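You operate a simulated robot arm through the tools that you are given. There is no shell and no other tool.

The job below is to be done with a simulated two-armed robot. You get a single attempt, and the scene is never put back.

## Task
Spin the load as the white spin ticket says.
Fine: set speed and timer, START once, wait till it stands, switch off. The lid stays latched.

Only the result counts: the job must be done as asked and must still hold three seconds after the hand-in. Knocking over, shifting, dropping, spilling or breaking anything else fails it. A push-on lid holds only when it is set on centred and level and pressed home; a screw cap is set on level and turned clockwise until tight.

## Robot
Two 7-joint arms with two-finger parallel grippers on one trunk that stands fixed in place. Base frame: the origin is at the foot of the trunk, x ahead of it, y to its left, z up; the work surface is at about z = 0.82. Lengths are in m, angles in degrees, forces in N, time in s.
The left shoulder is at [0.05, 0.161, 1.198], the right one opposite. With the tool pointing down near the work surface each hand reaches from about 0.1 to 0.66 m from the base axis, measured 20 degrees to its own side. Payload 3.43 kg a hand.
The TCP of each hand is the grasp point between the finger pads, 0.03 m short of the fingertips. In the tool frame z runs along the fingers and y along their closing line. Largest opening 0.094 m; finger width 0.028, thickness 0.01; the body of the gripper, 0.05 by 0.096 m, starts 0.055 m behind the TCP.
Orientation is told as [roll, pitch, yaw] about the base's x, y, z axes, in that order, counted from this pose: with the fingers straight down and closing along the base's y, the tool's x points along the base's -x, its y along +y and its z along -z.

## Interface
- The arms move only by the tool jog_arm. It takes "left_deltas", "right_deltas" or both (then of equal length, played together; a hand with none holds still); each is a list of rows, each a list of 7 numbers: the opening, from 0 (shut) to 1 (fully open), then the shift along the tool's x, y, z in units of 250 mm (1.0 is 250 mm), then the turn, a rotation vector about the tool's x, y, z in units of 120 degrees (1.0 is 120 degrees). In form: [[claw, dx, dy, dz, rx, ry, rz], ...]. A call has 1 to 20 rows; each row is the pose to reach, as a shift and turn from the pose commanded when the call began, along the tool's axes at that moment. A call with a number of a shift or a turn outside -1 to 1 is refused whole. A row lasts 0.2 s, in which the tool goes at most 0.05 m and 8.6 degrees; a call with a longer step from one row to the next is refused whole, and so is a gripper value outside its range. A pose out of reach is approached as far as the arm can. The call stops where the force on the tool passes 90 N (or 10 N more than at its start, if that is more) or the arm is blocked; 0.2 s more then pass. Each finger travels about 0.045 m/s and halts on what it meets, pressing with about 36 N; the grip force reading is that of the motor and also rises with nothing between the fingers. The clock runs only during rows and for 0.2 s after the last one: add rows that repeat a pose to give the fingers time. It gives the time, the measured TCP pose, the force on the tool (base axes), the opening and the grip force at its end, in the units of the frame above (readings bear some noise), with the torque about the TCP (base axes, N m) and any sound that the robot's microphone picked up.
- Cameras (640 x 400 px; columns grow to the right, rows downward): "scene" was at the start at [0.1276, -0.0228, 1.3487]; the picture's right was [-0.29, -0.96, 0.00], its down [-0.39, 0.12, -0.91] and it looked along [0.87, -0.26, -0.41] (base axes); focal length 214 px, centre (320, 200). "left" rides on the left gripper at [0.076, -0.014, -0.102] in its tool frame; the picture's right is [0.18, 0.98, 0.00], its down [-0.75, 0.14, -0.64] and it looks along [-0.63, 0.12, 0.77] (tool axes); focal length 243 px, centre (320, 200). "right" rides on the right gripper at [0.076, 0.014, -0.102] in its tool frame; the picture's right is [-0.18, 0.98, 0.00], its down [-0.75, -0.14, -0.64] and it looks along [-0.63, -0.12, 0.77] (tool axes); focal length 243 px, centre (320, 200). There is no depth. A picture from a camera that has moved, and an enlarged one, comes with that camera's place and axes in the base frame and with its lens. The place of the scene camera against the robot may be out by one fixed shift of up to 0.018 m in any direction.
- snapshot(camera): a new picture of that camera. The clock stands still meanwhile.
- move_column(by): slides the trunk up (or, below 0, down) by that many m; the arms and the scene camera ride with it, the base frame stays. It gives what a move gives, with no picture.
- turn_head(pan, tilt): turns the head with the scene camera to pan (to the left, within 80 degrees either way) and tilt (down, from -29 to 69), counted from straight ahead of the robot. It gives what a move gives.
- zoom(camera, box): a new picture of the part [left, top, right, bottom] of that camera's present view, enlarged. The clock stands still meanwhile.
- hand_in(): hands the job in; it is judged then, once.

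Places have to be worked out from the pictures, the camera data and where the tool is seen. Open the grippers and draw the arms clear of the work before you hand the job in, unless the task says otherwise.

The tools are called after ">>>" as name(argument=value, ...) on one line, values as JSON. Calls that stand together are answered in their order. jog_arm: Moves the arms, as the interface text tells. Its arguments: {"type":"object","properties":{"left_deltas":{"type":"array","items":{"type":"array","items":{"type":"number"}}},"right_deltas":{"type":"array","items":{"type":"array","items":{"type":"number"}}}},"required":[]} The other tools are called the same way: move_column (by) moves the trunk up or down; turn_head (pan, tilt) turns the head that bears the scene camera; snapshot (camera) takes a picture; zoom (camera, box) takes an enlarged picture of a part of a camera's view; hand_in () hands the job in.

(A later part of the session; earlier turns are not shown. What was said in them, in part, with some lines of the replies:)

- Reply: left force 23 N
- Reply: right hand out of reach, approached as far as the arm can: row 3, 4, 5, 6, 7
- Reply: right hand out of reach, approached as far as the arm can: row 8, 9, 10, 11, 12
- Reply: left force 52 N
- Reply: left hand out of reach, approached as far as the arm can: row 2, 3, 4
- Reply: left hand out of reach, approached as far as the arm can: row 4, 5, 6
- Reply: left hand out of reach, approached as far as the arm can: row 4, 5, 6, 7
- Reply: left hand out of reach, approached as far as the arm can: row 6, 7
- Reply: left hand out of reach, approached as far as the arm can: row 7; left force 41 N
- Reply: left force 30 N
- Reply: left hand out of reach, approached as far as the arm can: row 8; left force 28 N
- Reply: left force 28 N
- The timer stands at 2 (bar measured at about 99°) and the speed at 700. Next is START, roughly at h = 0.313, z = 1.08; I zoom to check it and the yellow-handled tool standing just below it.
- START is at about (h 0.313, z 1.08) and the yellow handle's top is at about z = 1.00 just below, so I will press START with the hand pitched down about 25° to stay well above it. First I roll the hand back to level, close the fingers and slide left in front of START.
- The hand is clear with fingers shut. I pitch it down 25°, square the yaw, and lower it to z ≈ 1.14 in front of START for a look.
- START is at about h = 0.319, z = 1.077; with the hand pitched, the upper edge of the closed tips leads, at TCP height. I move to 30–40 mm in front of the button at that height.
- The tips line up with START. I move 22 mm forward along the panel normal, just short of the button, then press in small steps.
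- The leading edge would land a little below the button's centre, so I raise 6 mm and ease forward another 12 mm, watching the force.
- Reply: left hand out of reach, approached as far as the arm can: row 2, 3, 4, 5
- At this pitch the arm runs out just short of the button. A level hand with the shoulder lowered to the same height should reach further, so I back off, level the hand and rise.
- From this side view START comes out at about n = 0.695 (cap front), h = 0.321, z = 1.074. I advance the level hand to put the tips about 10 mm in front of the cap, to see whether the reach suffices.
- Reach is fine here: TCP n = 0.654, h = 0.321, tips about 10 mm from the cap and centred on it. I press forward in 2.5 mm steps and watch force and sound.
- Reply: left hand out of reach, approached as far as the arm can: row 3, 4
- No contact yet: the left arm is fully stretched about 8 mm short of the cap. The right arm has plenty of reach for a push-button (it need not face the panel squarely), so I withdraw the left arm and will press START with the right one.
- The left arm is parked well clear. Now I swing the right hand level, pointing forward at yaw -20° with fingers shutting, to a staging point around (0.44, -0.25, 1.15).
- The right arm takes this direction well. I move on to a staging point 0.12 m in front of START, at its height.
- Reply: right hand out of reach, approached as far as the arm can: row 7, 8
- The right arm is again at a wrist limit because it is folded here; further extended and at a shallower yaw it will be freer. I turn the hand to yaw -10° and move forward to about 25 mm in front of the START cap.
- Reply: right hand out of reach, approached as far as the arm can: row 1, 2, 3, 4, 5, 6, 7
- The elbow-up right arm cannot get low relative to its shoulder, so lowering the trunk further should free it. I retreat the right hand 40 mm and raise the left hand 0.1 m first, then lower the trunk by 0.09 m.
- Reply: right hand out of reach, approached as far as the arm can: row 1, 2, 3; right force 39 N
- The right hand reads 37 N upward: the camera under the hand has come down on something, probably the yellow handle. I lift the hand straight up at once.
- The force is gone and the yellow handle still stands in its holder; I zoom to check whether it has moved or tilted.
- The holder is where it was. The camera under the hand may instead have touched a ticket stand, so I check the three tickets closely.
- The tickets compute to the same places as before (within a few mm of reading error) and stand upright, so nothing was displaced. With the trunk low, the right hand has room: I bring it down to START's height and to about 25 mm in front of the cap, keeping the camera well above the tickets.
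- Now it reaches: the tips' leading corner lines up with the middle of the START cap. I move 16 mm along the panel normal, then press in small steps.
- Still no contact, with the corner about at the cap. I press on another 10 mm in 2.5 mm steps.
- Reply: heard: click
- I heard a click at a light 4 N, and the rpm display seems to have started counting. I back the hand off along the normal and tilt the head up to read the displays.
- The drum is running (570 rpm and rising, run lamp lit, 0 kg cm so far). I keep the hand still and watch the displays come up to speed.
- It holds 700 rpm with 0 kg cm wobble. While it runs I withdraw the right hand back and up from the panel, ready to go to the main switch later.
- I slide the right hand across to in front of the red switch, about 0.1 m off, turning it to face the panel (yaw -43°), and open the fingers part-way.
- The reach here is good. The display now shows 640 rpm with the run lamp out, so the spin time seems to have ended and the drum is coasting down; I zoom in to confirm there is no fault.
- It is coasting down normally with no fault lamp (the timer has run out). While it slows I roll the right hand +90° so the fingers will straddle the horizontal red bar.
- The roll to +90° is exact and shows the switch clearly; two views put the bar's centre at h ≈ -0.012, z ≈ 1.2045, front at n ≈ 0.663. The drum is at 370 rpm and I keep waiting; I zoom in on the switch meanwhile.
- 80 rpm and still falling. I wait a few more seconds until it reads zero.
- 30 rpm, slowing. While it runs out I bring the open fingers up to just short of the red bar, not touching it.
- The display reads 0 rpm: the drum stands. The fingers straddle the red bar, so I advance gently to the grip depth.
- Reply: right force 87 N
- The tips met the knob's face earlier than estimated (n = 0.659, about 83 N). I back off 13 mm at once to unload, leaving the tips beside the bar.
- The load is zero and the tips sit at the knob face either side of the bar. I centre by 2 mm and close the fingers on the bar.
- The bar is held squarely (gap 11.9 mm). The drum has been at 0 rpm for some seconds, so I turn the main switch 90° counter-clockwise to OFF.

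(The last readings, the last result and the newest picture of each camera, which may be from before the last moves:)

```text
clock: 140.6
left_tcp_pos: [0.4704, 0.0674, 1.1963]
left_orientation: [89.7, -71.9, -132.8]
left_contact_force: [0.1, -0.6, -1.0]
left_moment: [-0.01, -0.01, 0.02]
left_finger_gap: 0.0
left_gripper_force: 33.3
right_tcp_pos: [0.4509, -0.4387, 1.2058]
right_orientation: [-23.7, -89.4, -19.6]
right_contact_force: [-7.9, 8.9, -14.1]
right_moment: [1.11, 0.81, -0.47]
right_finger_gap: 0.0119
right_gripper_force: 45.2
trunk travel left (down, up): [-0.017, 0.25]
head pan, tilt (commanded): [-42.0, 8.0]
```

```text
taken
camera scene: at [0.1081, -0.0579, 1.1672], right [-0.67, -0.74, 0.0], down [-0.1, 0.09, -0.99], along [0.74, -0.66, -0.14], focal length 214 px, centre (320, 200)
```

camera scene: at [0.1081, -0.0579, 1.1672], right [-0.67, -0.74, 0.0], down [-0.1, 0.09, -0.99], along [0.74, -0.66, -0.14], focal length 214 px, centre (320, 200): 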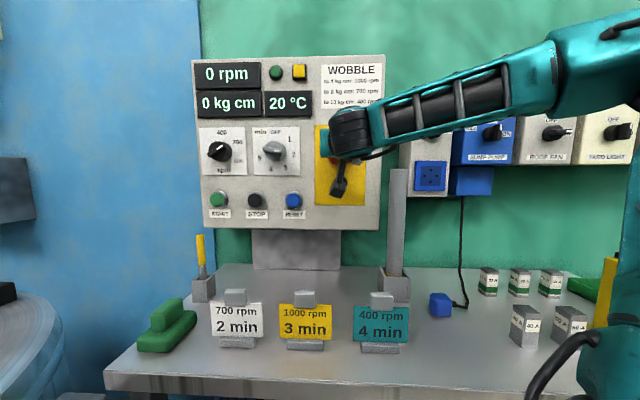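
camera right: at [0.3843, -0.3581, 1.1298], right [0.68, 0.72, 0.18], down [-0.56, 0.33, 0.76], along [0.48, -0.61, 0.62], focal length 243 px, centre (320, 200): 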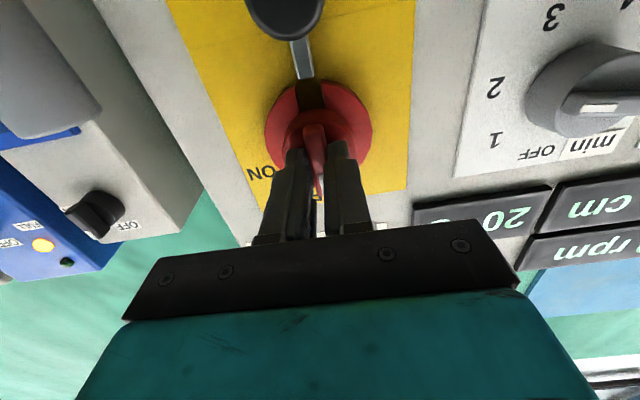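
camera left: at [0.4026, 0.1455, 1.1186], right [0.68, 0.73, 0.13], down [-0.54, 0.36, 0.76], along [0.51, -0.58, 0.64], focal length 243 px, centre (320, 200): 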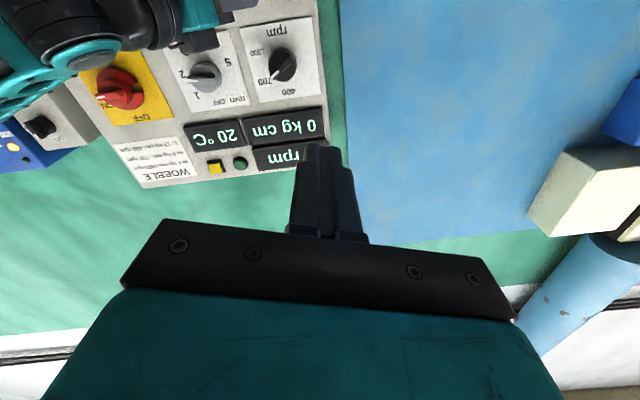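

The notch in the red disc now lines up with the bolt, as expected for OFF. I open the fingers and back straight off to look at the switch.

>>> jog_arm(right_deltas=[[0.2, 0, 0, 0, 0, 0, 0], [0.4, 0, 0, 0, 0, 0, 0], [0.4, 0, 0, 0, 0, 0, 0], [0.4, 0, 0, -0.04, 0, 0, 0], [0.4, 0, 0, -0.1, 0, 0, 0], [0.4, 0, 0, -0.18, 0, 0, 0], [0.4, 0, 0, -0.26, 0, 0, 0], [0.4, 0, 0, -0.26, 0, 0, 0]])

>>> snapshot(camera="right")

>>> zoom(camera="right", box=[220, 0, 420, 170])

>>> zoom(camera="scene", box=[180, 50, 400, 190])

```text
clock: 142.4
left_tcp_pos: [0.4715, 0.0679, 1.196]
left_orientation: [89.8, -72.0, -132.7]
left_contact_force: [0.5, -0.2, 0.8]
left_moment: [0.0, 0.02, -0.01]
left_finger_gap: 0.0001
left_gripper_force: 33.0
right_tcp_pos: [0.4028, -0.3938, 1.2077]
right_orientation: [-28.7, -89.6, -14.4]
right_contact_force: [0.0, -0.2, 0.7]
right_moment: [-0.02, -0.01, 0.01]
right_finger_gap: 0.0376
right_gripper_force: 0.1
trunk travel left (down, up): [-0.017, 0.25]
head pan, tilt (commanded): [-42.0, 8.0]
```

```text
taken
camera right: at [0.3372, -0.3133, 1.1309], right [0.68, 0.72, 0.18], down [-0.56, 0.34, 0.76], along [0.48, -0.61, 0.63], focal length 243 px, centre (320, 200)
```

right: 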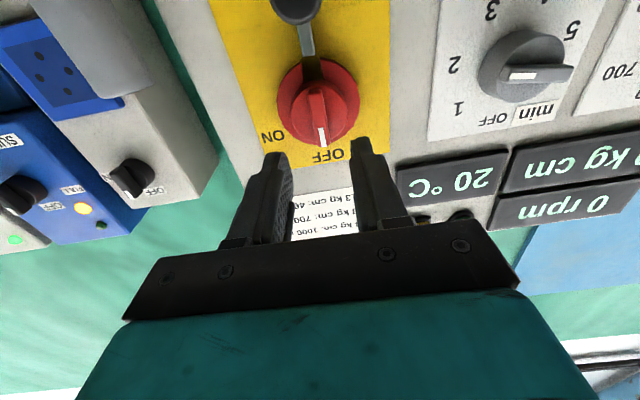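

```text
2.35 times, centred on (320, 85) of right
camera zoom: at [0.3372, -0.3133, 1.1309], right [0.68, 0.72, 0.18], down [-0.56, 0.34, 0.76], along [0.48, -0.61, 0.63], focal length 571 px, centre (320, 471)
```

zoom: 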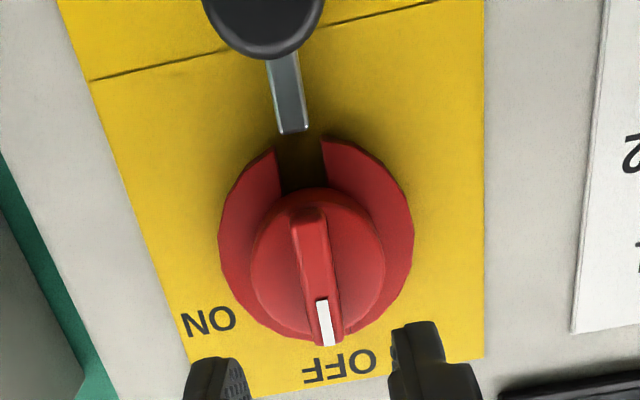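

```text
2.86 times, centred on (290, 120) of scene
camera zoom: at [0.108, -0.0579, 1.1673], right [-0.67, -0.74, 0.0], down [-0.1, 0.09, -0.99], along [0.74, -0.66, -0.14], focal length 613 px, centre (406, 429)
```

zoom: 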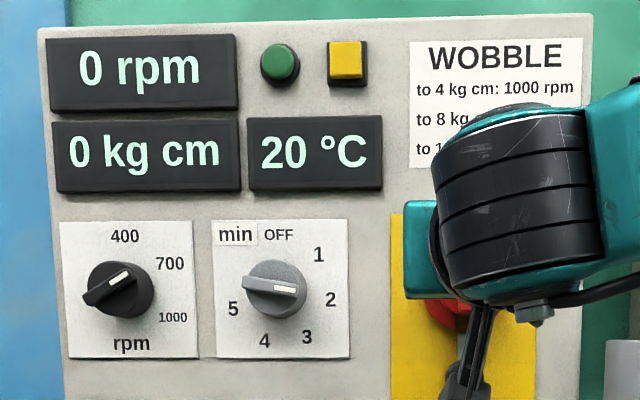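

The pointer now stands at OFF with the notch over the bolt. I lift the hand 0.11 m so the scene camera can see the switch squarely and I can check its angle.

>>> jog_arm(right_deltas=[[0.4, -0.08, 0, -0.03, 0, 0, 0], [0.4, -0.16, 0, -0.06, 0, 0, 0], [0.4, -0.24, 0, -0.06, 0, 0, 0], [0.4, -0.32, 0, -0.06, 0, 0, 0], [0.4, -0.4, 0, -0.06, 0, 0, 0], [0.4, -0.44, 0, -0.06, 0, 0, 0]])

>>> zoom(camera="scene", box=[290, 110, 390, 220])

>>> zoom(camera="right", box=[220, 0, 420, 170])

```text
clock: 143.8
left_tcp_pos: [0.4717, 0.0674, 1.1952]
left_orientation: [89.7, -72.0, -132.6]
left_contact_force: [0.2, 0.6, 0.6]
left_moment: [0.0, -0.01, -0.03]
left_finger_gap: 0.0
left_gripper_force: 33.0
right_tcp_pos: [0.3945, -0.3832, 1.3182]
right_orientation: [-24.7, -89.6, -18.4]
right_contact_force: [0.2, -0.3, -0.3]
right_moment: [-0.01, 0.01, 0.03]
right_finger_gap: 0.0378
right_gripper_force: 0.1
trunk travel left (down, up): [-0.017, 0.25]
head pan, tilt (commanded): [-42.0, 8.0]
```

```text
3.64 times, centred on (340, 165) of scene
camera zoom: at [0.1081, -0.058, 1.1672], right [-0.67, -0.74, 0.0], down [-0.1, 0.09, -0.99], along [0.74, -0.66, -0.14], focal length 780 px, centre (247, 327)
```

zoom: 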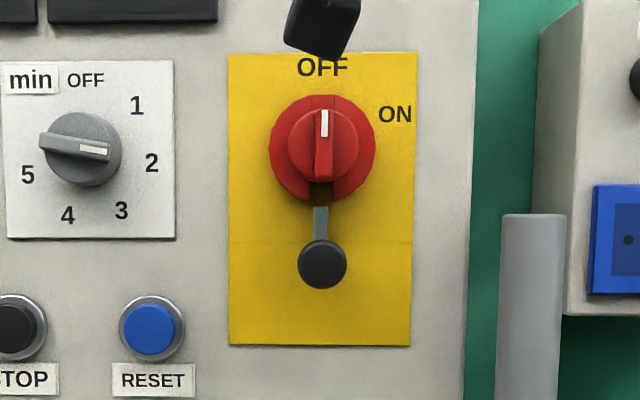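

```text
2.35 times, centred on (320, 85) of right
camera zoom: at [0.3284, -0.303, 1.2421], right [0.67, 0.72, 0.18], down [-0.56, 0.34, 0.76], along [0.48, -0.61, 0.63], focal length 571 px, centre (320, 471)
```

zoom: 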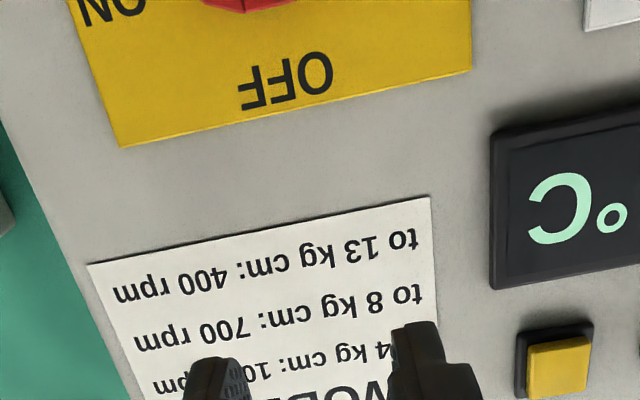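

The switch points squarely at OFF with the bolt untouched below it, and all displays read zero. I now draw the right arm back, swinging the hand down and away from the panel, and open it fully.

>>> jog_arm(right_deltas=[[0.4, 0, -0.03, -0.08, -0.023, 0.059, -0.023], [0.5, 0.02, -0.06, -0.15, -0.047, 0.118, -0.047], [0.6, 0.05, -0.1, -0.21, -0.07, 0.178, -0.07], [0.7, 0.09, -0.13, -0.27, -0.093, 0.237, -0.093], [0.8, 0.13, -0.17, -0.32, -0.117, 0.296, -0.117], [0.9, 0.17, -0.2, -0.37, -0.14, 0.355, -0.14], [1, 0.21, -0.24, -0.41, -0.163, 0.415, -0.163], [1, 0.25, -0.27, -0.45, -0.187, 0.474, -0.187], [1, 0.29, -0.31, -0.48, -0.21, 0.533, -0.21], [1, 0.33, -0.34, -0.51, -0.233, 0.592, -0.233], [1, 0.36, -0.37, -0.54, -0.257, 0.652, -0.257], [1, 0.392, -0.409, -0.573, -0.28, 0.711, -0.28]])

>>> snapshot(camera="scene")

```text
clock: 146.4
left_tcp_pos: [0.4707, 0.0665, 1.1962]
left_orientation: [89.7, -72.0, -132.7]
left_contact_force: [-0.8, -0.3, -0.2]
left_moment: [0.03, 0.01, 0.0]
left_finger_gap: 0.0
left_gripper_force: 32.9
right_tcp_pos: [0.2336, -0.3647, 1.1849]
right_orientation: [0.2, 0.1, -0.2]
right_contact_force: [-0.5, 0.4, -0.3]
right_moment: [0.01, 0.01, 0.0]
right_finger_gap: 0.0942
right_gripper_force: 0.0
right hand out of reach, approached as far as the arm can: row 11, 12
trunk travel left (down, up): [-0.017, 0.25]
head pan, tilt (commanded): [-42.0, 8.0]
```

```text
taken
camera scene: at [0.1082, -0.0582, 1.1672], right [-0.67, -0.74, 0.0], down [-0.1, 0.09, -0.99], along [0.74, -0.66, -0.14], focal length 214 px, centre (320, 200)
```

scene: 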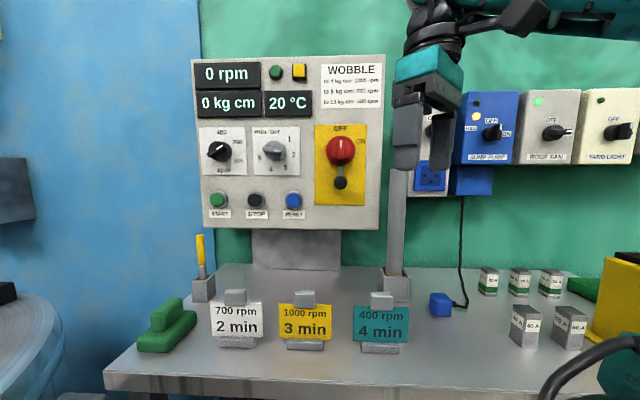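

The right hand is clear and open. I raise the trunk back to its starting height and turn the head to the same view as before for a comparison of all the loose items.

>>> move_column(by=0.208)

>>> turn_head(pan=-42, tilt=20)

>>> snapshot(camera="scene")

>>> zoom(camera="scene", box=[200, 170, 400, 295])

```text
clock: 148.6
left_tcp_pos: [0.4707, 0.0667, 1.4035]
left_orientation: [89.7, -72.1, -132.6]
left_contact_force: [0.5, 0.8, -0.2]
left_moment: [-0.01, -0.02, -0.01]
left_finger_gap: 0.0
left_gripper_force: 33.6
right_tcp_pos: [0.2332, -0.3636, 1.3931]
right_orientation: [0.1, 0.1, -0.4]
right_contact_force: [-0.3, 0.5, -0.6]
right_moment: [0.02, 0.0, 0.01]
right_finger_gap: 0.0943
right_gripper_force: 0.1
trunk travel left (down, up): [-0.225, 0.042]
head pan, tilt (commanded): [-42.0, 8.0]
```

```text
clock: 149.3
left_tcp_pos: [0.4704, 0.0663, 1.4034]
left_orientation: [89.6, -71.9, -132.7]
left_contact_force: [0.5, 0.0, -0.5]
left_moment: [0.01, 0.03, -0.03]
left_finger_gap: 0.0
left_gripper_force: 33.0
right_tcp_pos: [0.2326, -0.3637, 1.3934]
right_orientation: [0.0, 0.1, -0.3]
right_contact_force: [1.1, 0.6, 0.3]
right_moment: [-0.01, 0.05, -0.01]
right_finger_gap: 0.0938
right_gripper_force: 0.0
trunk travel left (down, up): [-0.225, 0.042]
head pan, tilt (commanded): [-42.0, 20.0]
```

```text
taken
camera scene: at [0.1085, -0.0583, 1.3558], right [-0.67, -0.74, 0.0], down [-0.25, 0.23, -0.94], along [0.7, -0.63, -0.34], focal length 214 px, centre (320, 200)
```

scene: 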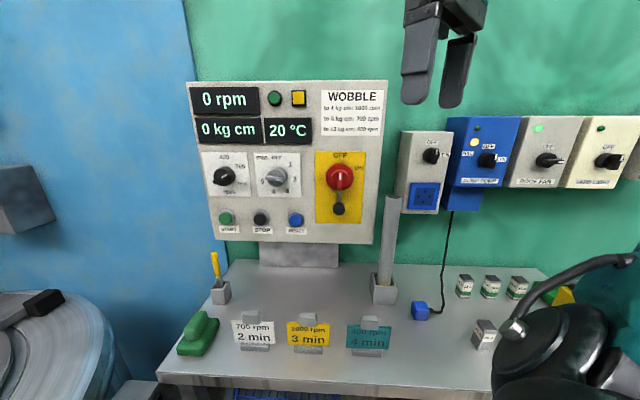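

```text
3.20 times, centred on (300, 232) of scene
camera zoom: at [0.1085, -0.0583, 1.3558], right [-0.67, -0.74, 0.0], down [-0.25, 0.23, -0.94], along [0.7, -0.63, -0.34], focal length 686 px, centre (384, 96)
```

zoom: 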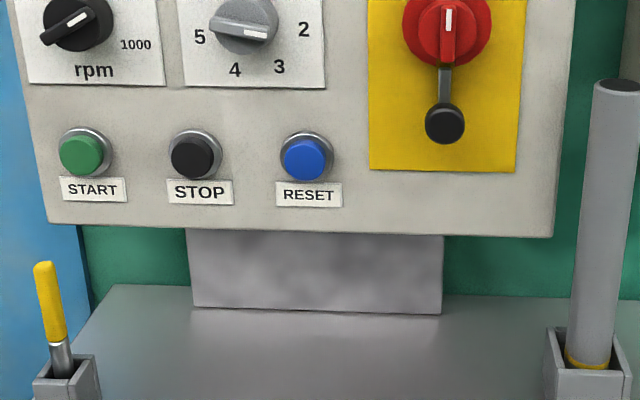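

The panel and the yellow-handled tool look exactly as before, but the white ticket might be a few pixels off, so I repeat the very first head pose and zoom for a direct comparison.

>>> turn_head(pan=-16.9, tilt=24.4)

>>> zoom(camera="scene", box=[270, 180, 530, 390])

```text
clock: 150.2
left_tcp_pos: [0.4703, 0.0679, 1.4031]
left_orientation: [89.6, -72.0, -132.6]
left_contact_force: [-0.4, -0.9, 0.3]
left_moment: [0.03, 0.01, 0.01]
left_finger_gap: 0.0
left_gripper_force: 32.7
right_tcp_pos: [0.2318, -0.3641, 1.3939]
right_orientation: [0.2, 0.1, -0.3]
right_contact_force: [0.0, -0.2, -0.1]
right_moment: [0.02, -0.03, -0.02]
right_finger_gap: 0.0941
right_gripper_force: 0.1
trunk travel left (down, up): [-0.225, 0.042]
head pan, tilt (commanded): [-16.9, 24.4]
```

```text
1.90 times, centred on (400, 285) of scene
camera zoom: at [0.1276, -0.0229, 1.3486], right [-0.29, -0.96, 0.0], down [-0.4, 0.12, -0.91], along [0.87, -0.27, -0.41], focal length 408 px, centre (168, 38)
```

zoom: 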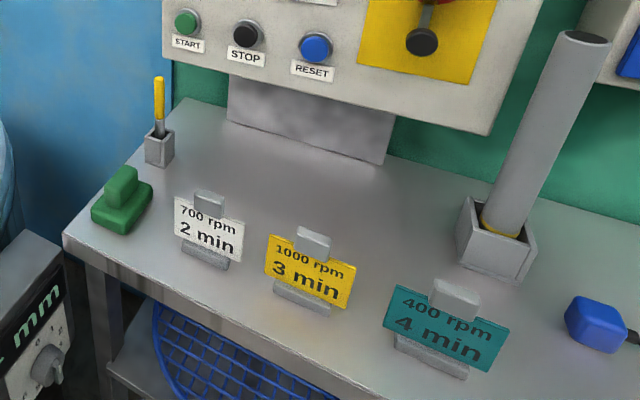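

The direct comparison shows the yellow and teal tickets unchanged, but the white ticket's stand has been nudged about 8–9 mm to the right (toward the yellow one) when the hand camera brushed it. I will put it back gently; first I retire the left arm out of the way, rolling it level, opening it and swinging it down.

>>> jog_arm(left_deltas=[[0.1, 0, 0, -0.04, 0, 0, -0.05], [0.2, 0, 0, -0.08, 0, 0, -0.1], [0.3, 0, 0, -0.12, 0, 0, -0.15], [0.4, 0, 0, -0.12, 0, 0, -0.15]])

>>> jog_arm(left_deltas=[[0.5, 0.03, 0, -0.05, -0.023, 0.059, -0.023], [0.6, 0.06, 0, -0.1, -0.047, 0.118, -0.047], [0.7, 0.09, 0, -0.15, -0.07, 0.178, -0.07], [0.8, 0.12, 0, -0.2, -0.093, 0.237, -0.093], [0.9, 0.15, 0, -0.25, -0.117, 0.296, -0.117], [1, 0.18, 0, -0.3, -0.14, 0.355, -0.14], [1, 0.21, 0, -0.34, -0.163, 0.415, -0.163], [1, 0.24, 0, -0.38, -0.187, 0.474, -0.187], [1, 0.27, 0, -0.42, -0.21, 0.533, -0.21], [1, 0.3, 0, -0.46, -0.233, 0.592, -0.233], [1, 0.33, 0, -0.5, -0.257, 0.652, -0.257], [1, 0.348, 0, -0.55, -0.28, 0.711, -0.28]])

>>> snapshot(camera="scene")

```text
clock: 151.2
left_tcp_pos: [0.449, 0.0881, 1.4028]
left_orientation: [-50.4, -89.7, 7.3]
left_contact_force: [0.3, 0.2, -0.1]
left_moment: [0.01, 0.02, 0.03]
left_finger_gap: 0.0377
left_gripper_force: 0.1
right_tcp_pos: [0.2337, -0.3649, 1.3923]
right_orientation: [0.1, 0.2, -0.2]
right_contact_force: [-0.5, 0.2, -0.4]
right_moment: [0.01, 0.01, -0.02]
right_finger_gap: 0.094
right_gripper_force: 0.0
trunk travel left (down, up): [-0.225, 0.042]
head pan, tilt (commanded): [-16.9, 24.4]
```

```text
clock: 153.8
left_tcp_pos: [0.3484, 0.183, 1.3167]
left_orientation: [0.0, 0.2, 0.1]
left_contact_force: [0.3, 0.1, -0.9]
left_moment: [-0.01, 0.0, 0.0]
left_finger_gap: 0.0941
left_gripper_force: 0.1
right_tcp_pos: [0.2321, -0.3652, 1.3917]
right_orientation: [0.1, 0.2, -0.3]
right_contact_force: [0.2, 0.2, 1.1]
right_moment: [-0.05, -0.01, 0.05]
right_finger_gap: 0.0943
right_gripper_force: 0.1
trunk travel left (down, up): [-0.225, 0.042]
head pan, tilt (commanded): [-16.9, 24.4]
```

```text
taken
camera scene: at [0.1274, -0.0229, 1.3486], right [-0.29, -0.96, 0.0], down [-0.4, 0.12, -0.91], along [0.87, -0.26, -0.41], focal length 214 px, centre (320, 200)
```

scene: 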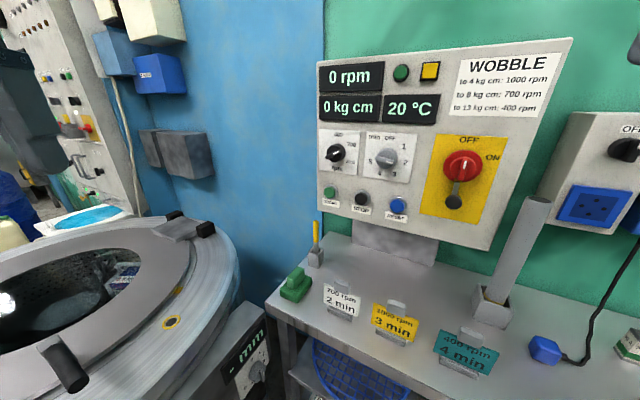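

The left arm is away. I zoom strongly on the three tickets to measure how far and which way the white one is off its line with the others.

>>> zoom(camera="scene", box=[300, 265, 400, 330])

>>> zoom(camera="scene", box=[360, 285, 500, 385])

```text
6.15 times, centred on (350, 298) of scene
camera zoom: at [0.1274, -0.0229, 1.3486], right [-0.29, -0.96, 0.0], down [-0.4, 0.12, -0.91], along [0.87, -0.26, -0.41], focal length 1320 px, centre (135, -400)
```

zoom: 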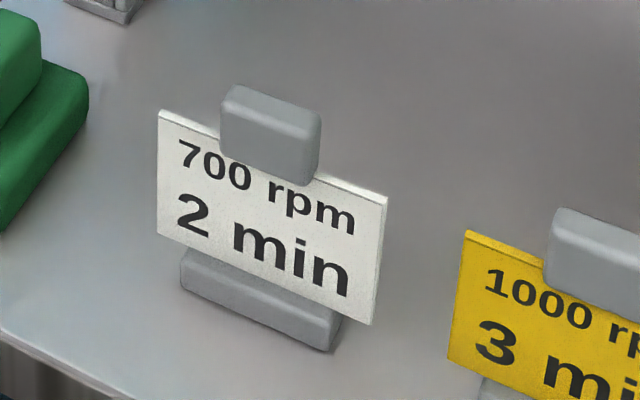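

```text
4.00 times, centred on (430, 335) of scene
camera zoom: at [0.1274, -0.0229, 1.3486], right [-0.29, -0.96, 0.0], down [-0.4, 0.12, -0.91], along [0.87, -0.26, -0.41], focal length 858 px, centre (-120, -340)
```

zoom: 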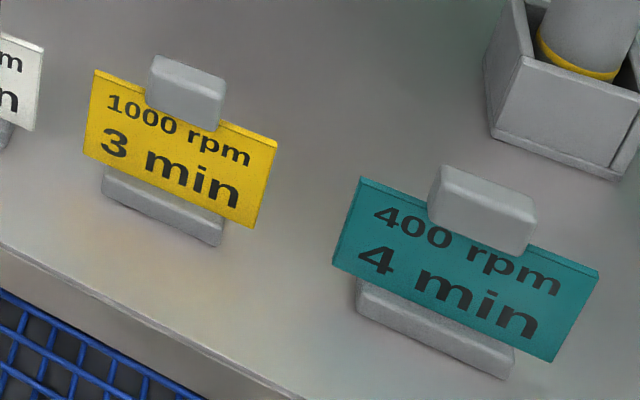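

The measurements give the white stand at h ≈ 0.194 (block on top spans h 0.172–0.213, top z ≈ 0.937; ticket edge z ≈ 0.909), against about 0.203 originally. I bring the open right hand, pointing straight down with its closing line along the ticket row, to above it and look with its camera.

>>> jog_arm(right_deltas=[[1, -0.06, 0.04, 0.06, 0, 0, 0.036], [1, -0.13, 0.08, 0.13, 0, 0, 0.072], [1, -0.19, 0.12, 0.2, 0, 0, 0.107], [1, -0.26, 0.16, 0.28, 0, 0, 0.143], [1, -0.32, 0.2, 0.36, 0, 0, 0.179], [1, -0.38, 0.24, 0.44, 0, 0, 0.215], [1, -0.45, 0.28, 0.52, 0, 0, 0.25], [1, -0.51, 0.32, 0.6, 0, 0, 0.286], [1, -0.58, 0.36, 0.68, 0, 0, 0.322], [1, -0.64, 0.4, 0.72, 0, 0, 0.358], [1, -0.64, 0.4, 0.72, 0, 0, 0.358]])

>>> snapshot(camera="right")

>>> snapshot(camera="scene")

```text
clock: 156.2
left_tcp_pos: [0.3494, 0.1822, 1.3157]
left_orientation: [0.0, -0.1, 0.1]
left_contact_force: [0.6, -0.3, 1.1]
left_moment: [-0.01, 0.0, 0.0]
left_finger_gap: 0.094
left_gripper_force: 0.1
right_tcp_pos: [0.3912, -0.2629, 1.2109]
right_orientation: [0.1, 0.1, -43.3]
right_contact_force: [-0.2, 0.1, -0.1]
right_moment: [0.01, -0.02, 0.01]
right_finger_gap: 0.094
right_gripper_force: 0.1
trunk travel left (down, up): [-0.225, 0.042]
head pan, tilt (commanded): [-16.9, 24.4]
```

```text
taken
camera right: at [0.3454, -0.2028, 1.3141], right [0.81, 0.59, 0.0], down [0.45, -0.62, 0.64], along [0.38, -0.52, -0.77], focal length 243 px, centre (320, 200)
```

right: 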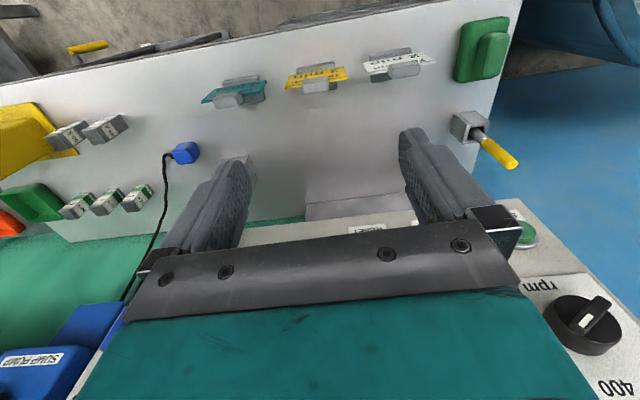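

```text
taken
camera scene: at [0.1275, -0.0229, 1.3486], right [-0.29, -0.96, 0.0], down [-0.4, 0.12, -0.91], along [0.87, -0.26, -0.41], focal length 214 px, centre (320, 200)
```

scene: 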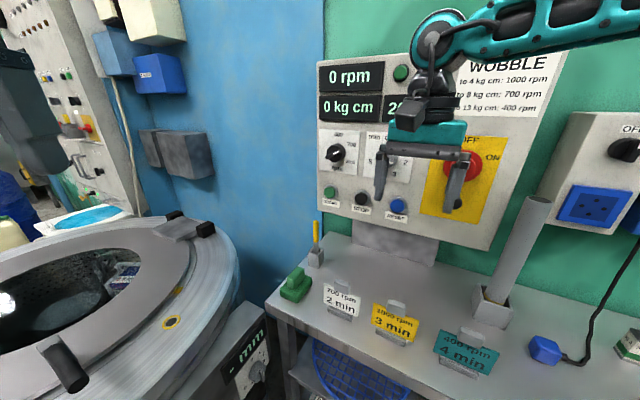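

The hand camera sees the three tickets from above. I move over the white one, still about 8 cm above its block, for a close look.

>>> jog_arm(right_deltas=[[1, -0.01, 0.07, 0.04, 0, 0, 0], [1, -0.025, 0.14, 0.1, 0, 0, 0], [1, -0.04, 0.21, 0.17, 0, 0, 0], [1, -0.055, 0.28, 0.25, 0, 0, 0], [1, -0.07, 0.35, 0.33, 0, 0, 0], [1, -0.085, 0.42, 0.42, 0, 0, 0], [1, -0.1, 0.476, 0.5, 0, 0, 0], [1, -0.1, 0.476, 0.58, 0, 0, 0], [1, -0.1, 0.476, 0.64, 0, 0, 0], [1, -0.1, 0.476, 0.64, 0, 0, 0]])

>>> snapshot(camera="right")

>>> zoom(camera="scene", box=[270, 180, 430, 330])

```text
clock: 158.4
left_tcp_pos: [0.3485, 0.1831, 1.3161]
left_orientation: [0.0, -0.1, 0.1]
left_contact_force: [0.2, 0.6, -0.8]
left_moment: [-0.02, -0.02, 0.01]
left_finger_gap: 0.0941
left_gripper_force: 0.1
right_tcp_pos: [0.4943, -0.1961, 1.053]
right_orientation: [-0.1, 0.1, -43.3]
right_contact_force: [-0.4, 0.0, -0.2]
right_moment: [-0.03, 0.0, 0.01]
right_finger_gap: 0.0939
right_gripper_force: 0.2
trunk travel left (down, up): [-0.225, 0.042]
head pan, tilt (commanded): [-16.9, 24.4]
```

```text
taken
camera right: at [0.4465, -0.1346, 1.1551], right [0.81, 0.59, 0.0], down [0.45, -0.62, 0.64], along [0.38, -0.52, -0.77], focal length 243 px, centre (320, 200)
```

right: 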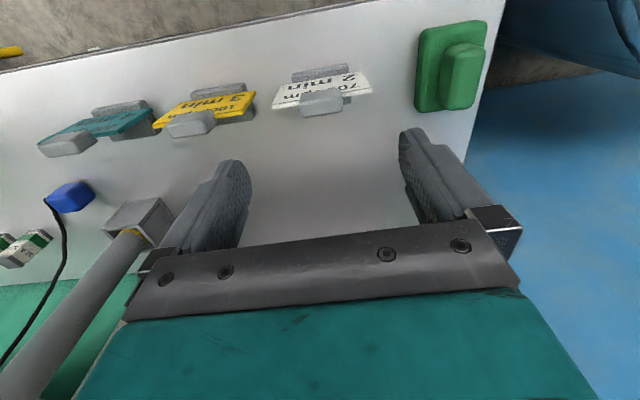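

```text
2.67 times, centred on (350, 255) of scene
camera zoom: at [0.1275, -0.0228, 1.3486], right [-0.29, -0.96, 0.0], down [-0.4, 0.12, -0.91], along [0.87, -0.26, -0.41], focal length 572 px, centre (240, 53)
```

zoom: 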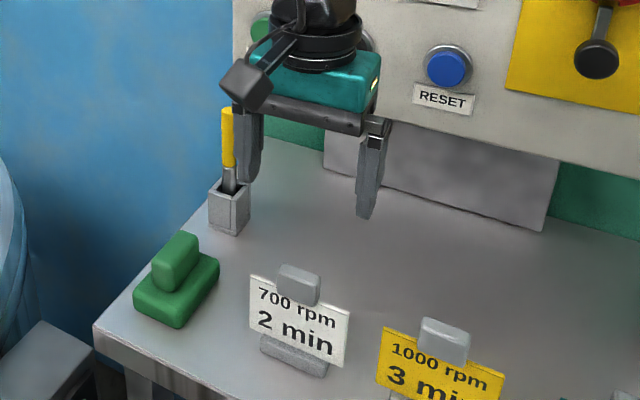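

Hand and scene cameras agree: the block's centre is at h = 0.194, n ≈ 0.488, and the TCP is right over it. I narrow the fingers to about 70 mm and lower them to just above the ticket's top edge, straddling the block.

>>> jog_arm(right_deltas=[[0.9, 0.01, 0, 0.04, 0, 0, 0], [0.8, 0.02, 0, 0.1, 0, 0, 0], [0.75, 0.02, 0, 0.16, 0, 0, 0], [0.75, 0.02, 0, 0.22, 0, 0, 0], [0.75, 0.02, 0, 0.28, 0, 0, 0], [0.75, 0.02, 0, 0.33, 0, 0, 0], [0.75, 0.02, 0, 0.38, 0, 0, 0], [0.75, 0.02, 0, 0.41, 0, 0, 0], [0.75, 0.02, 0, 0.41, 0, 0, 0]])

>>> snapshot(camera="right")

>>> zoom(camera="scene", box=[290, 240, 400, 330])

```text
clock: 160.4
left_tcp_pos: [0.3495, 0.1827, 1.3154]
left_orientation: [-0.1, 0.0, 0.0]
left_contact_force: [0.7, 0.4, 0.7]
left_moment: [-0.01, -0.02, 0.01]
left_finger_gap: 0.0941
left_gripper_force: 0.0
right_tcp_pos: [0.4797, -0.199, 0.958]
right_orientation: [0.2, 0.1, -43.2]
right_contact_force: [-0.6, -0.4, 0.7]
right_moment: [0.01, 0.02, 0.01]
right_finger_gap: 0.0708
right_gripper_force: 0.1
right hand out of reach, approached as far as the arm can: row 6, 7, 8, 9
trunk travel left (down, up): [-0.225, 0.042]
head pan, tilt (commanded): [-16.9, 24.4]
```

```text
taken
camera right: at [0.4326, -0.137, 1.0603], right [0.81, 0.59, 0.0], down [0.45, -0.62, 0.64], along [0.38, -0.52, -0.77], focal length 243 px, centre (320, 200)
```

right: 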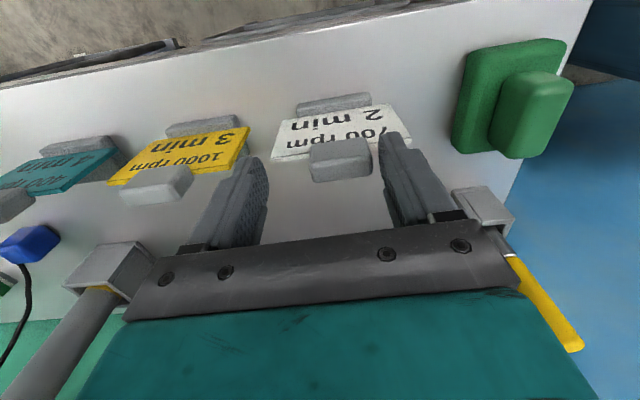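

```text
4.44 times, centred on (345, 285) of scene
camera zoom: at [0.1276, -0.0228, 1.3486], right [-0.29, -0.96, 0.0], down [-0.4, 0.12, -0.91], along [0.87, -0.26, -0.41], focal length 953 px, centre (209, -178)
```

zoom: 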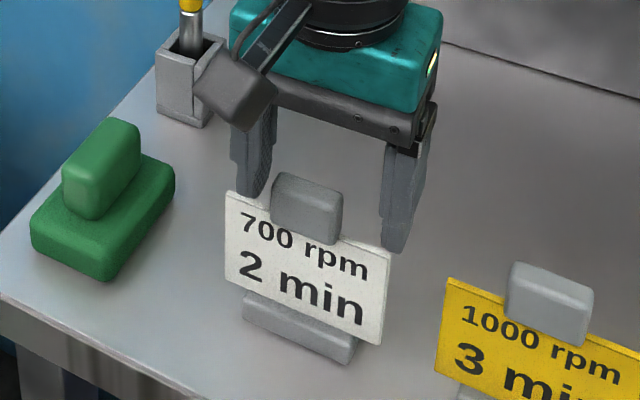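

The arm ran out of reach (12 mm off sideways, no contact), so I raise the hand 0.15 m, lower the trunk by 0.12 m for better reach, and re-centre.

>>> jog_arm(right_deltas=[[0.75, 0, 0, -0.1, 0, 0, 0], [0.75, 0, 0, -0.2, 0, 0, 0], [0.75, 0, 0, -0.3, 0, 0, 0], [0.75, 0, 0, -0.4, 0, 0, 0], [0.75, 0, 0, -0.5, 0, 0, 0], [0.75, 0, 0, -0.6, 0, 0, 0], [0.75, 0, 0, -0.6, 0, 0, 0]])

>>> move_column(by=-0.12)

>>> snapshot(camera="right")

```text
clock: 162.0
left_tcp_pos: [0.3491, 0.1821, 1.3171]
left_orientation: [0.1, 0.0, 0.1]
left_contact_force: [0.2, 0.0, 0.0]
left_moment: [0.03, 0.02, 0.0]
left_finger_gap: 0.0942
left_gripper_force: 0.0
right_tcp_pos: [0.4808, -0.2001, 1.1065]
right_orientation: [0.0, 0.1, -43.2]
right_contact_force: [0.1, -0.3, -1.5]
right_moment: [-0.01, -0.03, -0.01]
right_finger_gap: 0.0704
right_gripper_force: 0.0
trunk travel left (down, up): [-0.225, 0.042]
head pan, tilt (commanded): [-16.9, 24.4]
```

```text
clock: 163.5
left_tcp_pos: [0.3489, 0.1835, 1.1963]
left_orientation: [0.0, 0.0, 0.1]
left_contact_force: [-0.5, -0.8, -0.4]
left_moment: [-0.02, -0.03, 0.02]
left_finger_gap: 0.094
left_gripper_force: 0.0
right_tcp_pos: [0.4808, -0.2014, 0.9863]
right_orientation: [0.1, 0.1, -43.1]
right_contact_force: [0.2, 0.4, -0.5]
right_moment: [-0.03, -0.02, 0.01]
right_finger_gap: 0.0704
right_gripper_force: 0.0
trunk travel left (down, up): [-0.105, 0.162]
head pan, tilt (commanded): [-16.9, 24.4]
```

```text
taken
camera right: at [0.4335, -0.1391, 1.0881], right [0.81, 0.59, 0.0], down [0.45, -0.62, 0.64], along [0.38, -0.52, -0.77], focal length 243 px, centre (320, 200)
```

right: 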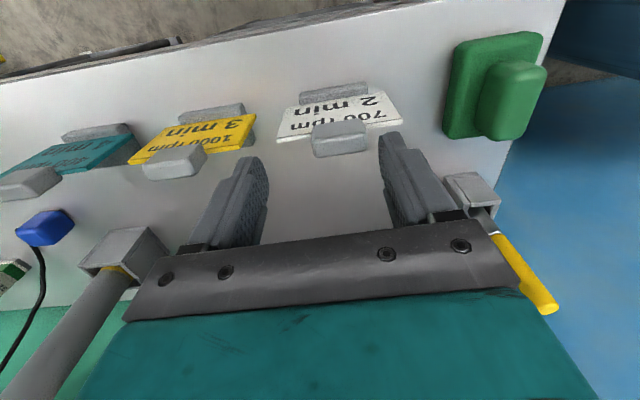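

I now shift 13 mm to centre over the block and descend until the tips are about 9 mm above the ticket's edge.

>>> jog_arm(right_deltas=[[0.75, 0, 0.026, 0, 0, 0, 0], [0.75, 0, 0.05, 0, 0, 0, 0], [0.75, 0, 0.05, 0.04, 0, 0, 0], [0.75, 0, 0.05, 0.08, 0, 0, 0], [0.75, 0, 0.05, 0.12, 0, 0, 0], [0.75, 0, 0.05, 0.15, 0, 0, 0], [0.75, 0, 0.05, 0.15, 0, 0, 0]])

>>> snapshot(camera="right")

>>> zoom(camera="right", box=[240, 90, 440, 215])

>>> snapshot(camera="scene")

```text
clock: 165.1
left_tcp_pos: [0.3475, 0.1829, 1.1957]
left_orientation: [0.0, -0.1, 0.1]
left_contact_force: [0.7, -0.1, 0.2]
left_moment: [0.0, 0.0, -0.01]
left_finger_gap: 0.094
left_gripper_force: 0.1
right_tcp_pos: [0.4888, -0.1903, 0.9482]
right_orientation: [-0.1, 0.1, -43.2]
right_contact_force: [0.7, 0.6, -1.1]
right_moment: [0.0, -0.03, 0.02]
right_finger_gap: 0.0706
right_gripper_force: 0.1
trunk travel left (down, up): [-0.105, 0.162]
head pan, tilt (commanded): [-16.9, 24.4]
```

```text
taken
camera right: at [0.4423, -0.1293, 1.0499], right [0.81, 0.59, 0.0], down [0.45, -0.62, 0.64], along [0.38, -0.52, -0.77], focal length 243 px, centre (320, 200)
```

right: 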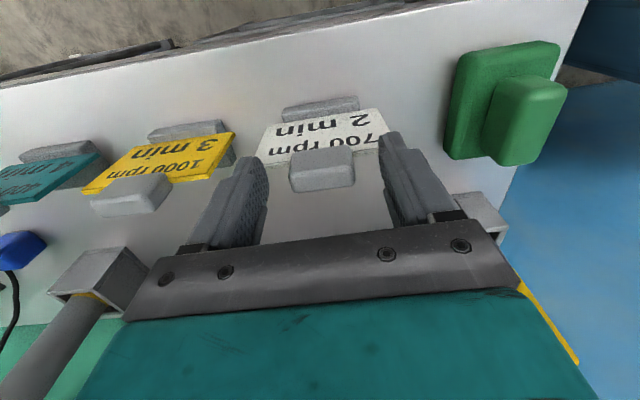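

```text
3.20 times, centred on (340, 152) of right
camera zoom: at [0.4423, -0.1293, 1.0499], right [0.81, 0.59, 0.0], down [0.45, -0.62, 0.64], along [0.38, -0.52, -0.77], focal length 776 px, centre (256, 352)
```

zoom: 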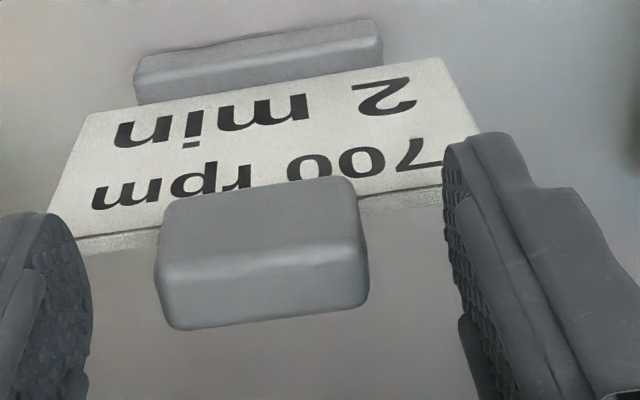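

```text
taken
camera scene: at [0.1276, -0.0228, 1.2286], right [-0.29, -0.96, 0.0], down [-0.4, 0.12, -0.91], along [0.87, -0.26, -0.41], focal length 214 px, centre (320, 200)
```

scene: 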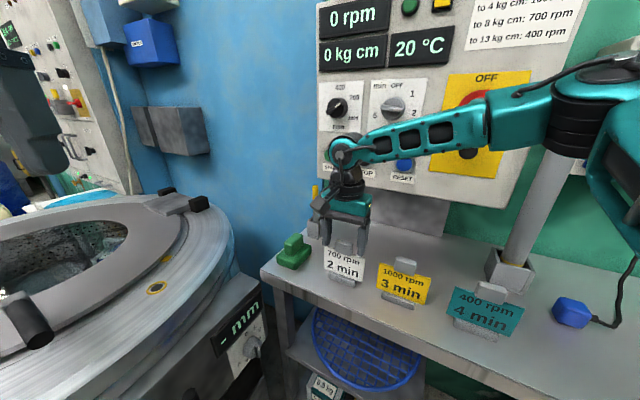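

The fingers straddle the block, centred to within about 2 mm and just above the ticket's edge, with no contact. I close them gently onto the block.

>>> jog_arm(right_deltas=[[0.65, 0, 0, 0, 0, 0, 0], [0.55, 0, 0, 0, 0, 0, 0], [0.48, 0, 0, 0, 0, 0, 0], [0.44, 0, 0, 0, 0, 0, 0], [0.42, 0, 0, 0, 0, 0, 0], [0.4, 0, 0, 0, 0, 0, 0], [0.4, 0, 0, 0, 0, 0, 0]])

>>> zoom(camera="right", box=[240, 90, 440, 215])

>>> zoom(camera="scene", box=[290, 190, 410, 300])

```text
clock: 166.7
left_tcp_pos: [0.3496, 0.183, 1.1952]
left_orientation: [0.0, 0.1, 0.1]
left_contact_force: [0.8, 0.5, 0.8]
left_moment: [0.0, 0.0, -0.01]
left_finger_gap: 0.0938
left_gripper_force: 0.0
right_tcp_pos: [0.4893, -0.1911, 0.9471]
right_orientation: [0.1, 0.1, -43.3]
right_contact_force: [0.6, 0.0, -0.4]
right_moment: [-0.04, -0.01, -0.03]
right_finger_gap: 0.0391
right_gripper_force: 36.4
trunk travel left (down, up): [-0.105, 0.162]
head pan, tilt (commanded): [-16.9, 24.4]
```

```text
3.20 times, centred on (340, 152) of right
camera zoom: at [0.4423, -0.1293, 1.0502], right [0.81, 0.59, 0.0], down [0.45, -0.62, 0.64], along [0.38, -0.52, -0.77], focal length 776 px, centre (256, 352)
```

zoom: 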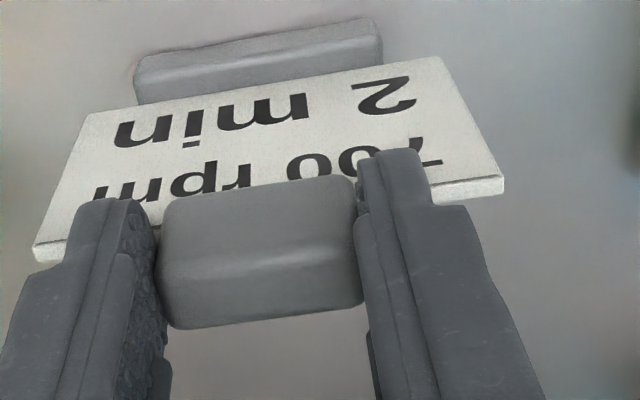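

```text
3.64 times, centred on (350, 245) of scene
camera zoom: at [0.1276, -0.0228, 1.2286], right [-0.29, -0.96, 0.0], down [-0.4, 0.12, -0.91], along [0.87, -0.26, -0.41], focal length 780 px, centre (211, 36)
```

zoom: 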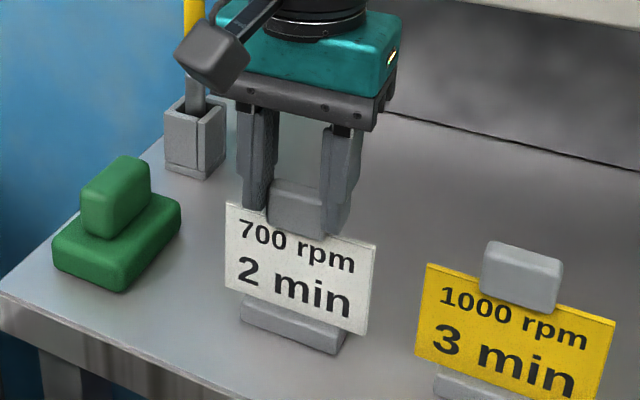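

The block is held (gap 39 mm) and the stand is still upright and unmoved. I slide it back 7.5 mm along the row (away from the yellow ticket) and 2 mm toward the panel, keeping the height.

>>> jog_arm(right_deltas=[[0.4, -0.002, 0.006, 0, 0, 0, 0], [0.4, -0.004, 0.012, 0, 0, 0, 0], [0.4, -0.006, 0.018, 0, 0, 0, 0], [0.4, -0.008, 0.024, 0, 0, 0, 0], [0.4, -0.008, 0.03, 0, 0, 0, 0], [0.4, -0.008, 0.03, 0, 0, 0, 0]])

>>> zoom(camera="scene", box=[290, 190, 410, 300])

>>> zoom(camera="right", box=[240, 90, 440, 215])

```text
clock: 168.1
left_tcp_pos: [0.3479, 0.1827, 1.1969]
left_orientation: [0.0, 0.0, 0.0]
left_contact_force: [0.2, -0.4, 1.7]
left_moment: [-0.01, -0.01, 0.01]
left_finger_gap: 0.094
left_gripper_force: 0.1
right_tcp_pos: [0.497, -0.1879, 0.9468]
right_orientation: [0.0, 0.1, -43.3]
right_contact_force: [-0.3, -0.8, 3.1]
right_moment: [-0.05, -0.01, -0.05]
right_finger_gap: 0.039
right_gripper_force: 35.6
trunk travel left (down, up): [-0.105, 0.162]
head pan, tilt (commanded): [-16.9, 24.4]
```

```text
3.64 times, centred on (350, 245) of scene
camera zoom: at [0.1274, -0.0228, 1.2286], right [-0.29, -0.96, 0.0], down [-0.4, 0.12, -0.91], along [0.87, -0.26, -0.41], focal length 780 px, centre (211, 36)
```

zoom: 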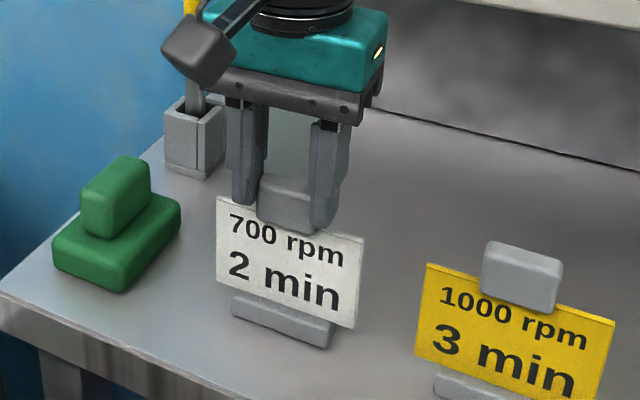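

```text
3.20 times, centred on (340, 152) of right
camera zoom: at [0.4493, -0.1251, 1.0502], right [0.81, 0.59, 0.0], down [0.45, -0.62, 0.64], along [0.38, -0.52, -0.77], focal length 776 px, centre (256, 352)
```

zoom: 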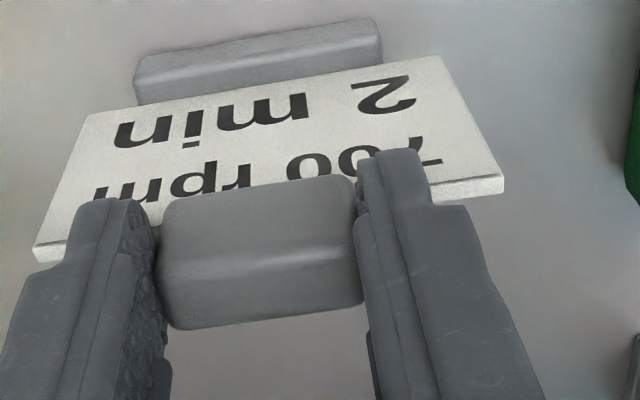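

The stand slid with the hand, upright. I release it gently and lift the hand straight up.

>>> jog_arm(right_deltas=[[0.45, 0, 0, 0, 0, 0, 0], [0.52, 0, 0, 0, 0, 0, 0], [0.6, 0, 0, 0, 0, 0, 0], [0.7, 0, 0, 0, 0, 0, 0], [0.75, 0, 0, -0.02, 0, 0, 0], [0.75, 0, 0, -0.08, 0, 0, 0], [0.75, 0, 0, -0.16, 0, 0, 0], [0.75, 0, 0, -0.26, 0, 0, 0], [0.75, 0, 0, -0.38, 0, 0, 0], [0.75, 0, 0, -0.5, 0, 0, 0], [0.75, 0, 0, -0.62, 0, 0, 0]])

>>> move_column(by=0.12)

>>> zoom(camera="scene", box=[270, 180, 530, 390])

```text
clock: 170.5
left_tcp_pos: [0.3499, 0.1819, 1.1951]
left_orientation: [0.0, 0.0, 0.1]
left_contact_force: [0.3, -0.7, 0.9]
left_moment: [0.04, 0.02, 0.01]
left_finger_gap: 0.0939
left_gripper_force: 0.1
right_tcp_pos: [0.4944, -0.1904, 1.1041]
right_orientation: [-0.1, 0.3, -43.4]
right_contact_force: [-0.1, 0.1, 0.0]
right_moment: [-0.02, -0.02, 0.04]
right_finger_gap: 0.0708
right_gripper_force: 0.0
trunk travel left (down, up): [-0.105, 0.162]
head pan, tilt (commanded): [-16.9, 24.4]
```

```text
clock: 172.0
left_tcp_pos: [0.349, 0.1822, 1.3152]
left_orientation: [0.0, 0.0, 0.1]
left_contact_force: [-0.3, 0.3, -0.3]
left_moment: [-0.01, 0.04, 0.03]
left_finger_gap: 0.0942
left_gripper_force: 0.1
right_tcp_pos: [0.4952, -0.1907, 1.2233]
right_orientation: [0.2, 0.2, -43.3]
right_contact_force: [0.4, -0.2, 0.2]
right_moment: [-0.03, 0.0, -0.01]
right_finger_gap: 0.0708
right_gripper_force: 0.0
trunk travel left (down, up): [-0.225, 0.042]
head pan, tilt (commanded): [-16.9, 24.4]
```

```text
1.90 times, centred on (400, 285) of scene
camera zoom: at [0.1278, -0.0228, 1.3485], right [-0.29, -0.96, 0.0], down [-0.4, 0.12, -0.91], along [0.87, -0.26, -0.41], focal length 408 px, centre (168, 38)
```

zoom: 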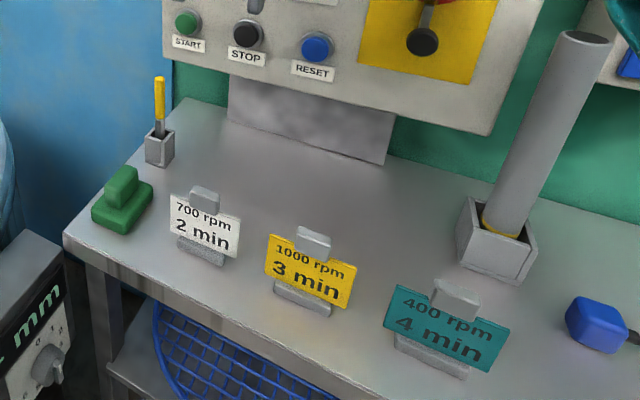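

The white ticket now coincides with its place in the very first picture (edges, text and base within about a pixel), and everything else matches too. I draw the right arm back up to its starting area.

>>> jog_arm(right_deltas=[[0.8, 0.01, -0.03, -0.1, 0, 0, 0], [0.9, 0.03, -0.1, -0.2, 0, 0, -0.03], [1, 0.06, -0.18, -0.3, 0, 0, -0.06], [1, 0.09, -0.27, -0.4, 0, 0, -0.1], [1, 0.12, -0.36, -0.48, 0, 0, -0.14], [1, 0.15, -0.45, -0.54, 0, 0, -0.18], [1, 0.18, -0.54, -0.596, 0, 0, -0.22], [1, 0.22, -0.64, -0.596, 0, 0, -0.26], [1, 0.26, -0.74, -0.596, 0, 0, -0.3], [1, 0.3, -0.84, -0.596, 0, 0, -0.33], [1, 0.33, -0.92, -0.596, 0, 0, -0.36], [1, 0.35, -0.98, -0.596, 0, 0, -0.36]])

>>> snapshot(camera="scene")

>>> zoom(camera="scene", box=[310, 50, 550, 220])

>>> zoom(camera="scene", box=[0, 180, 300, 400])

```text
clock: 174.6
left_tcp_pos: [0.3488, 0.1824, 1.3157]
left_orientation: [0.1, 0.1, 0.1]
left_contact_force: [0.4, -0.9, 0.8]
left_moment: [-0.02, -0.03, -0.03]
left_finger_gap: 0.0941
left_gripper_force: 0.1
right_tcp_pos: [0.2626, -0.3102, 1.3708]
right_orientation: [0.2, 0.2, -0.1]
right_contact_force: [-0.3, 0.5, 0.6]
right_moment: [-0.01, -0.07, -0.02]
right_finger_gap: 0.0941
right_gripper_force: 0.1
trunk travel left (down, up): [-0.225, 0.042]
head pan, tilt (commanded): [-16.9, 24.4]
```

```text
taken
camera scene: at [0.1272, -0.0228, 1.3487], right [-0.29, -0.96, 0.0], down [-0.39, 0.12, -0.91], along [0.87, -0.26, -0.41], focal length 214 px, centre (320, 200)
```

scene: 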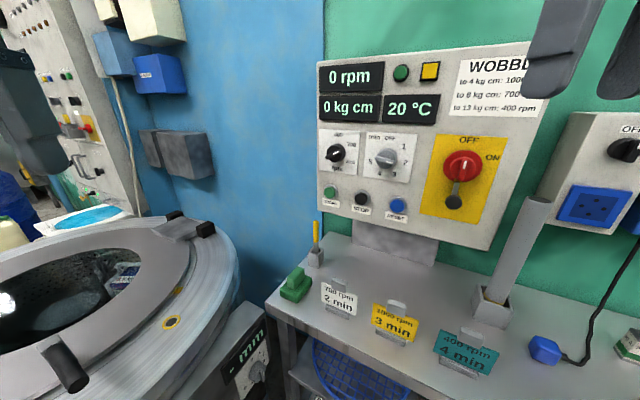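

```text
2.35 times, centred on (430, 135) of scene
camera zoom: at [0.1272, -0.0228, 1.3487], right [-0.29, -0.96, 0.0], down [-0.39, 0.12, -0.91], along [0.87, -0.26, -0.41], focal length 505 px, centre (61, 353)
```

zoom: 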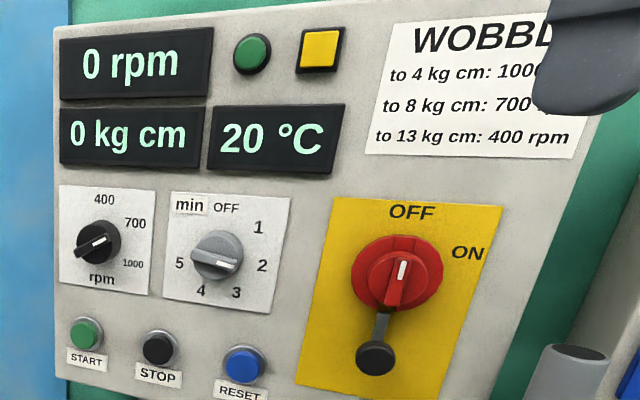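

```text
1.82 times, centred on (150, 290) of scene
camera zoom: at [0.1272, -0.0228, 1.3487], right [-0.29, -0.96, 0.0], down [-0.39, 0.12, -0.91], along [0.87, -0.26, -0.41], focal length 390 px, centre (629, 36)
```

zoom: 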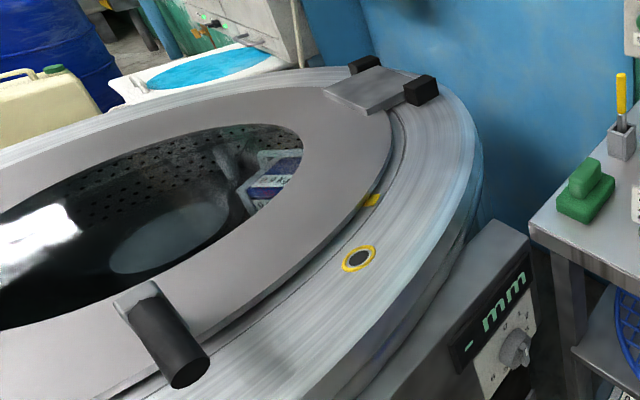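

The final check shows 0 rpm, speed at 700, timer at 2, the main switch squarely at OFF, and the lid and its bolt untouched. All loose items match the first picture, and both arms are open and drawn back, so I hand the job in.

>>> hand_in()

```text
The job is handed in.
```

The load was spun as the white ticket says: 700 rpm for 2 minutes, one press of START. It coasted down to 0 rpm with 0 kg cm on the wobble display and no fault lamp. I then turned the main switch to OFF and did not touch the lid or its bolt.

- **Stop:** I took the stop as the timer ending, because the drum began to coast about 7 s after reaching 700 rpm on the clock. The timer knob itself still stands at 2.
- **White ticket nudged:** While lining up on START, the camera under the right hand brushed the white ticket's stand and shifted it by about 8 mm. I slid it back, and by the pictures it now stands within about 2 mm of where it was. The other loose items match the first picture.
- **Displays after switching off:** They still show 0 rpm, 0 kg cm and 20 °C with the switch at OFF. The pointer is within about 1° of OFF, and nothing else told me whether the power is really off.

Both grippers are open and both arms are drawn back.
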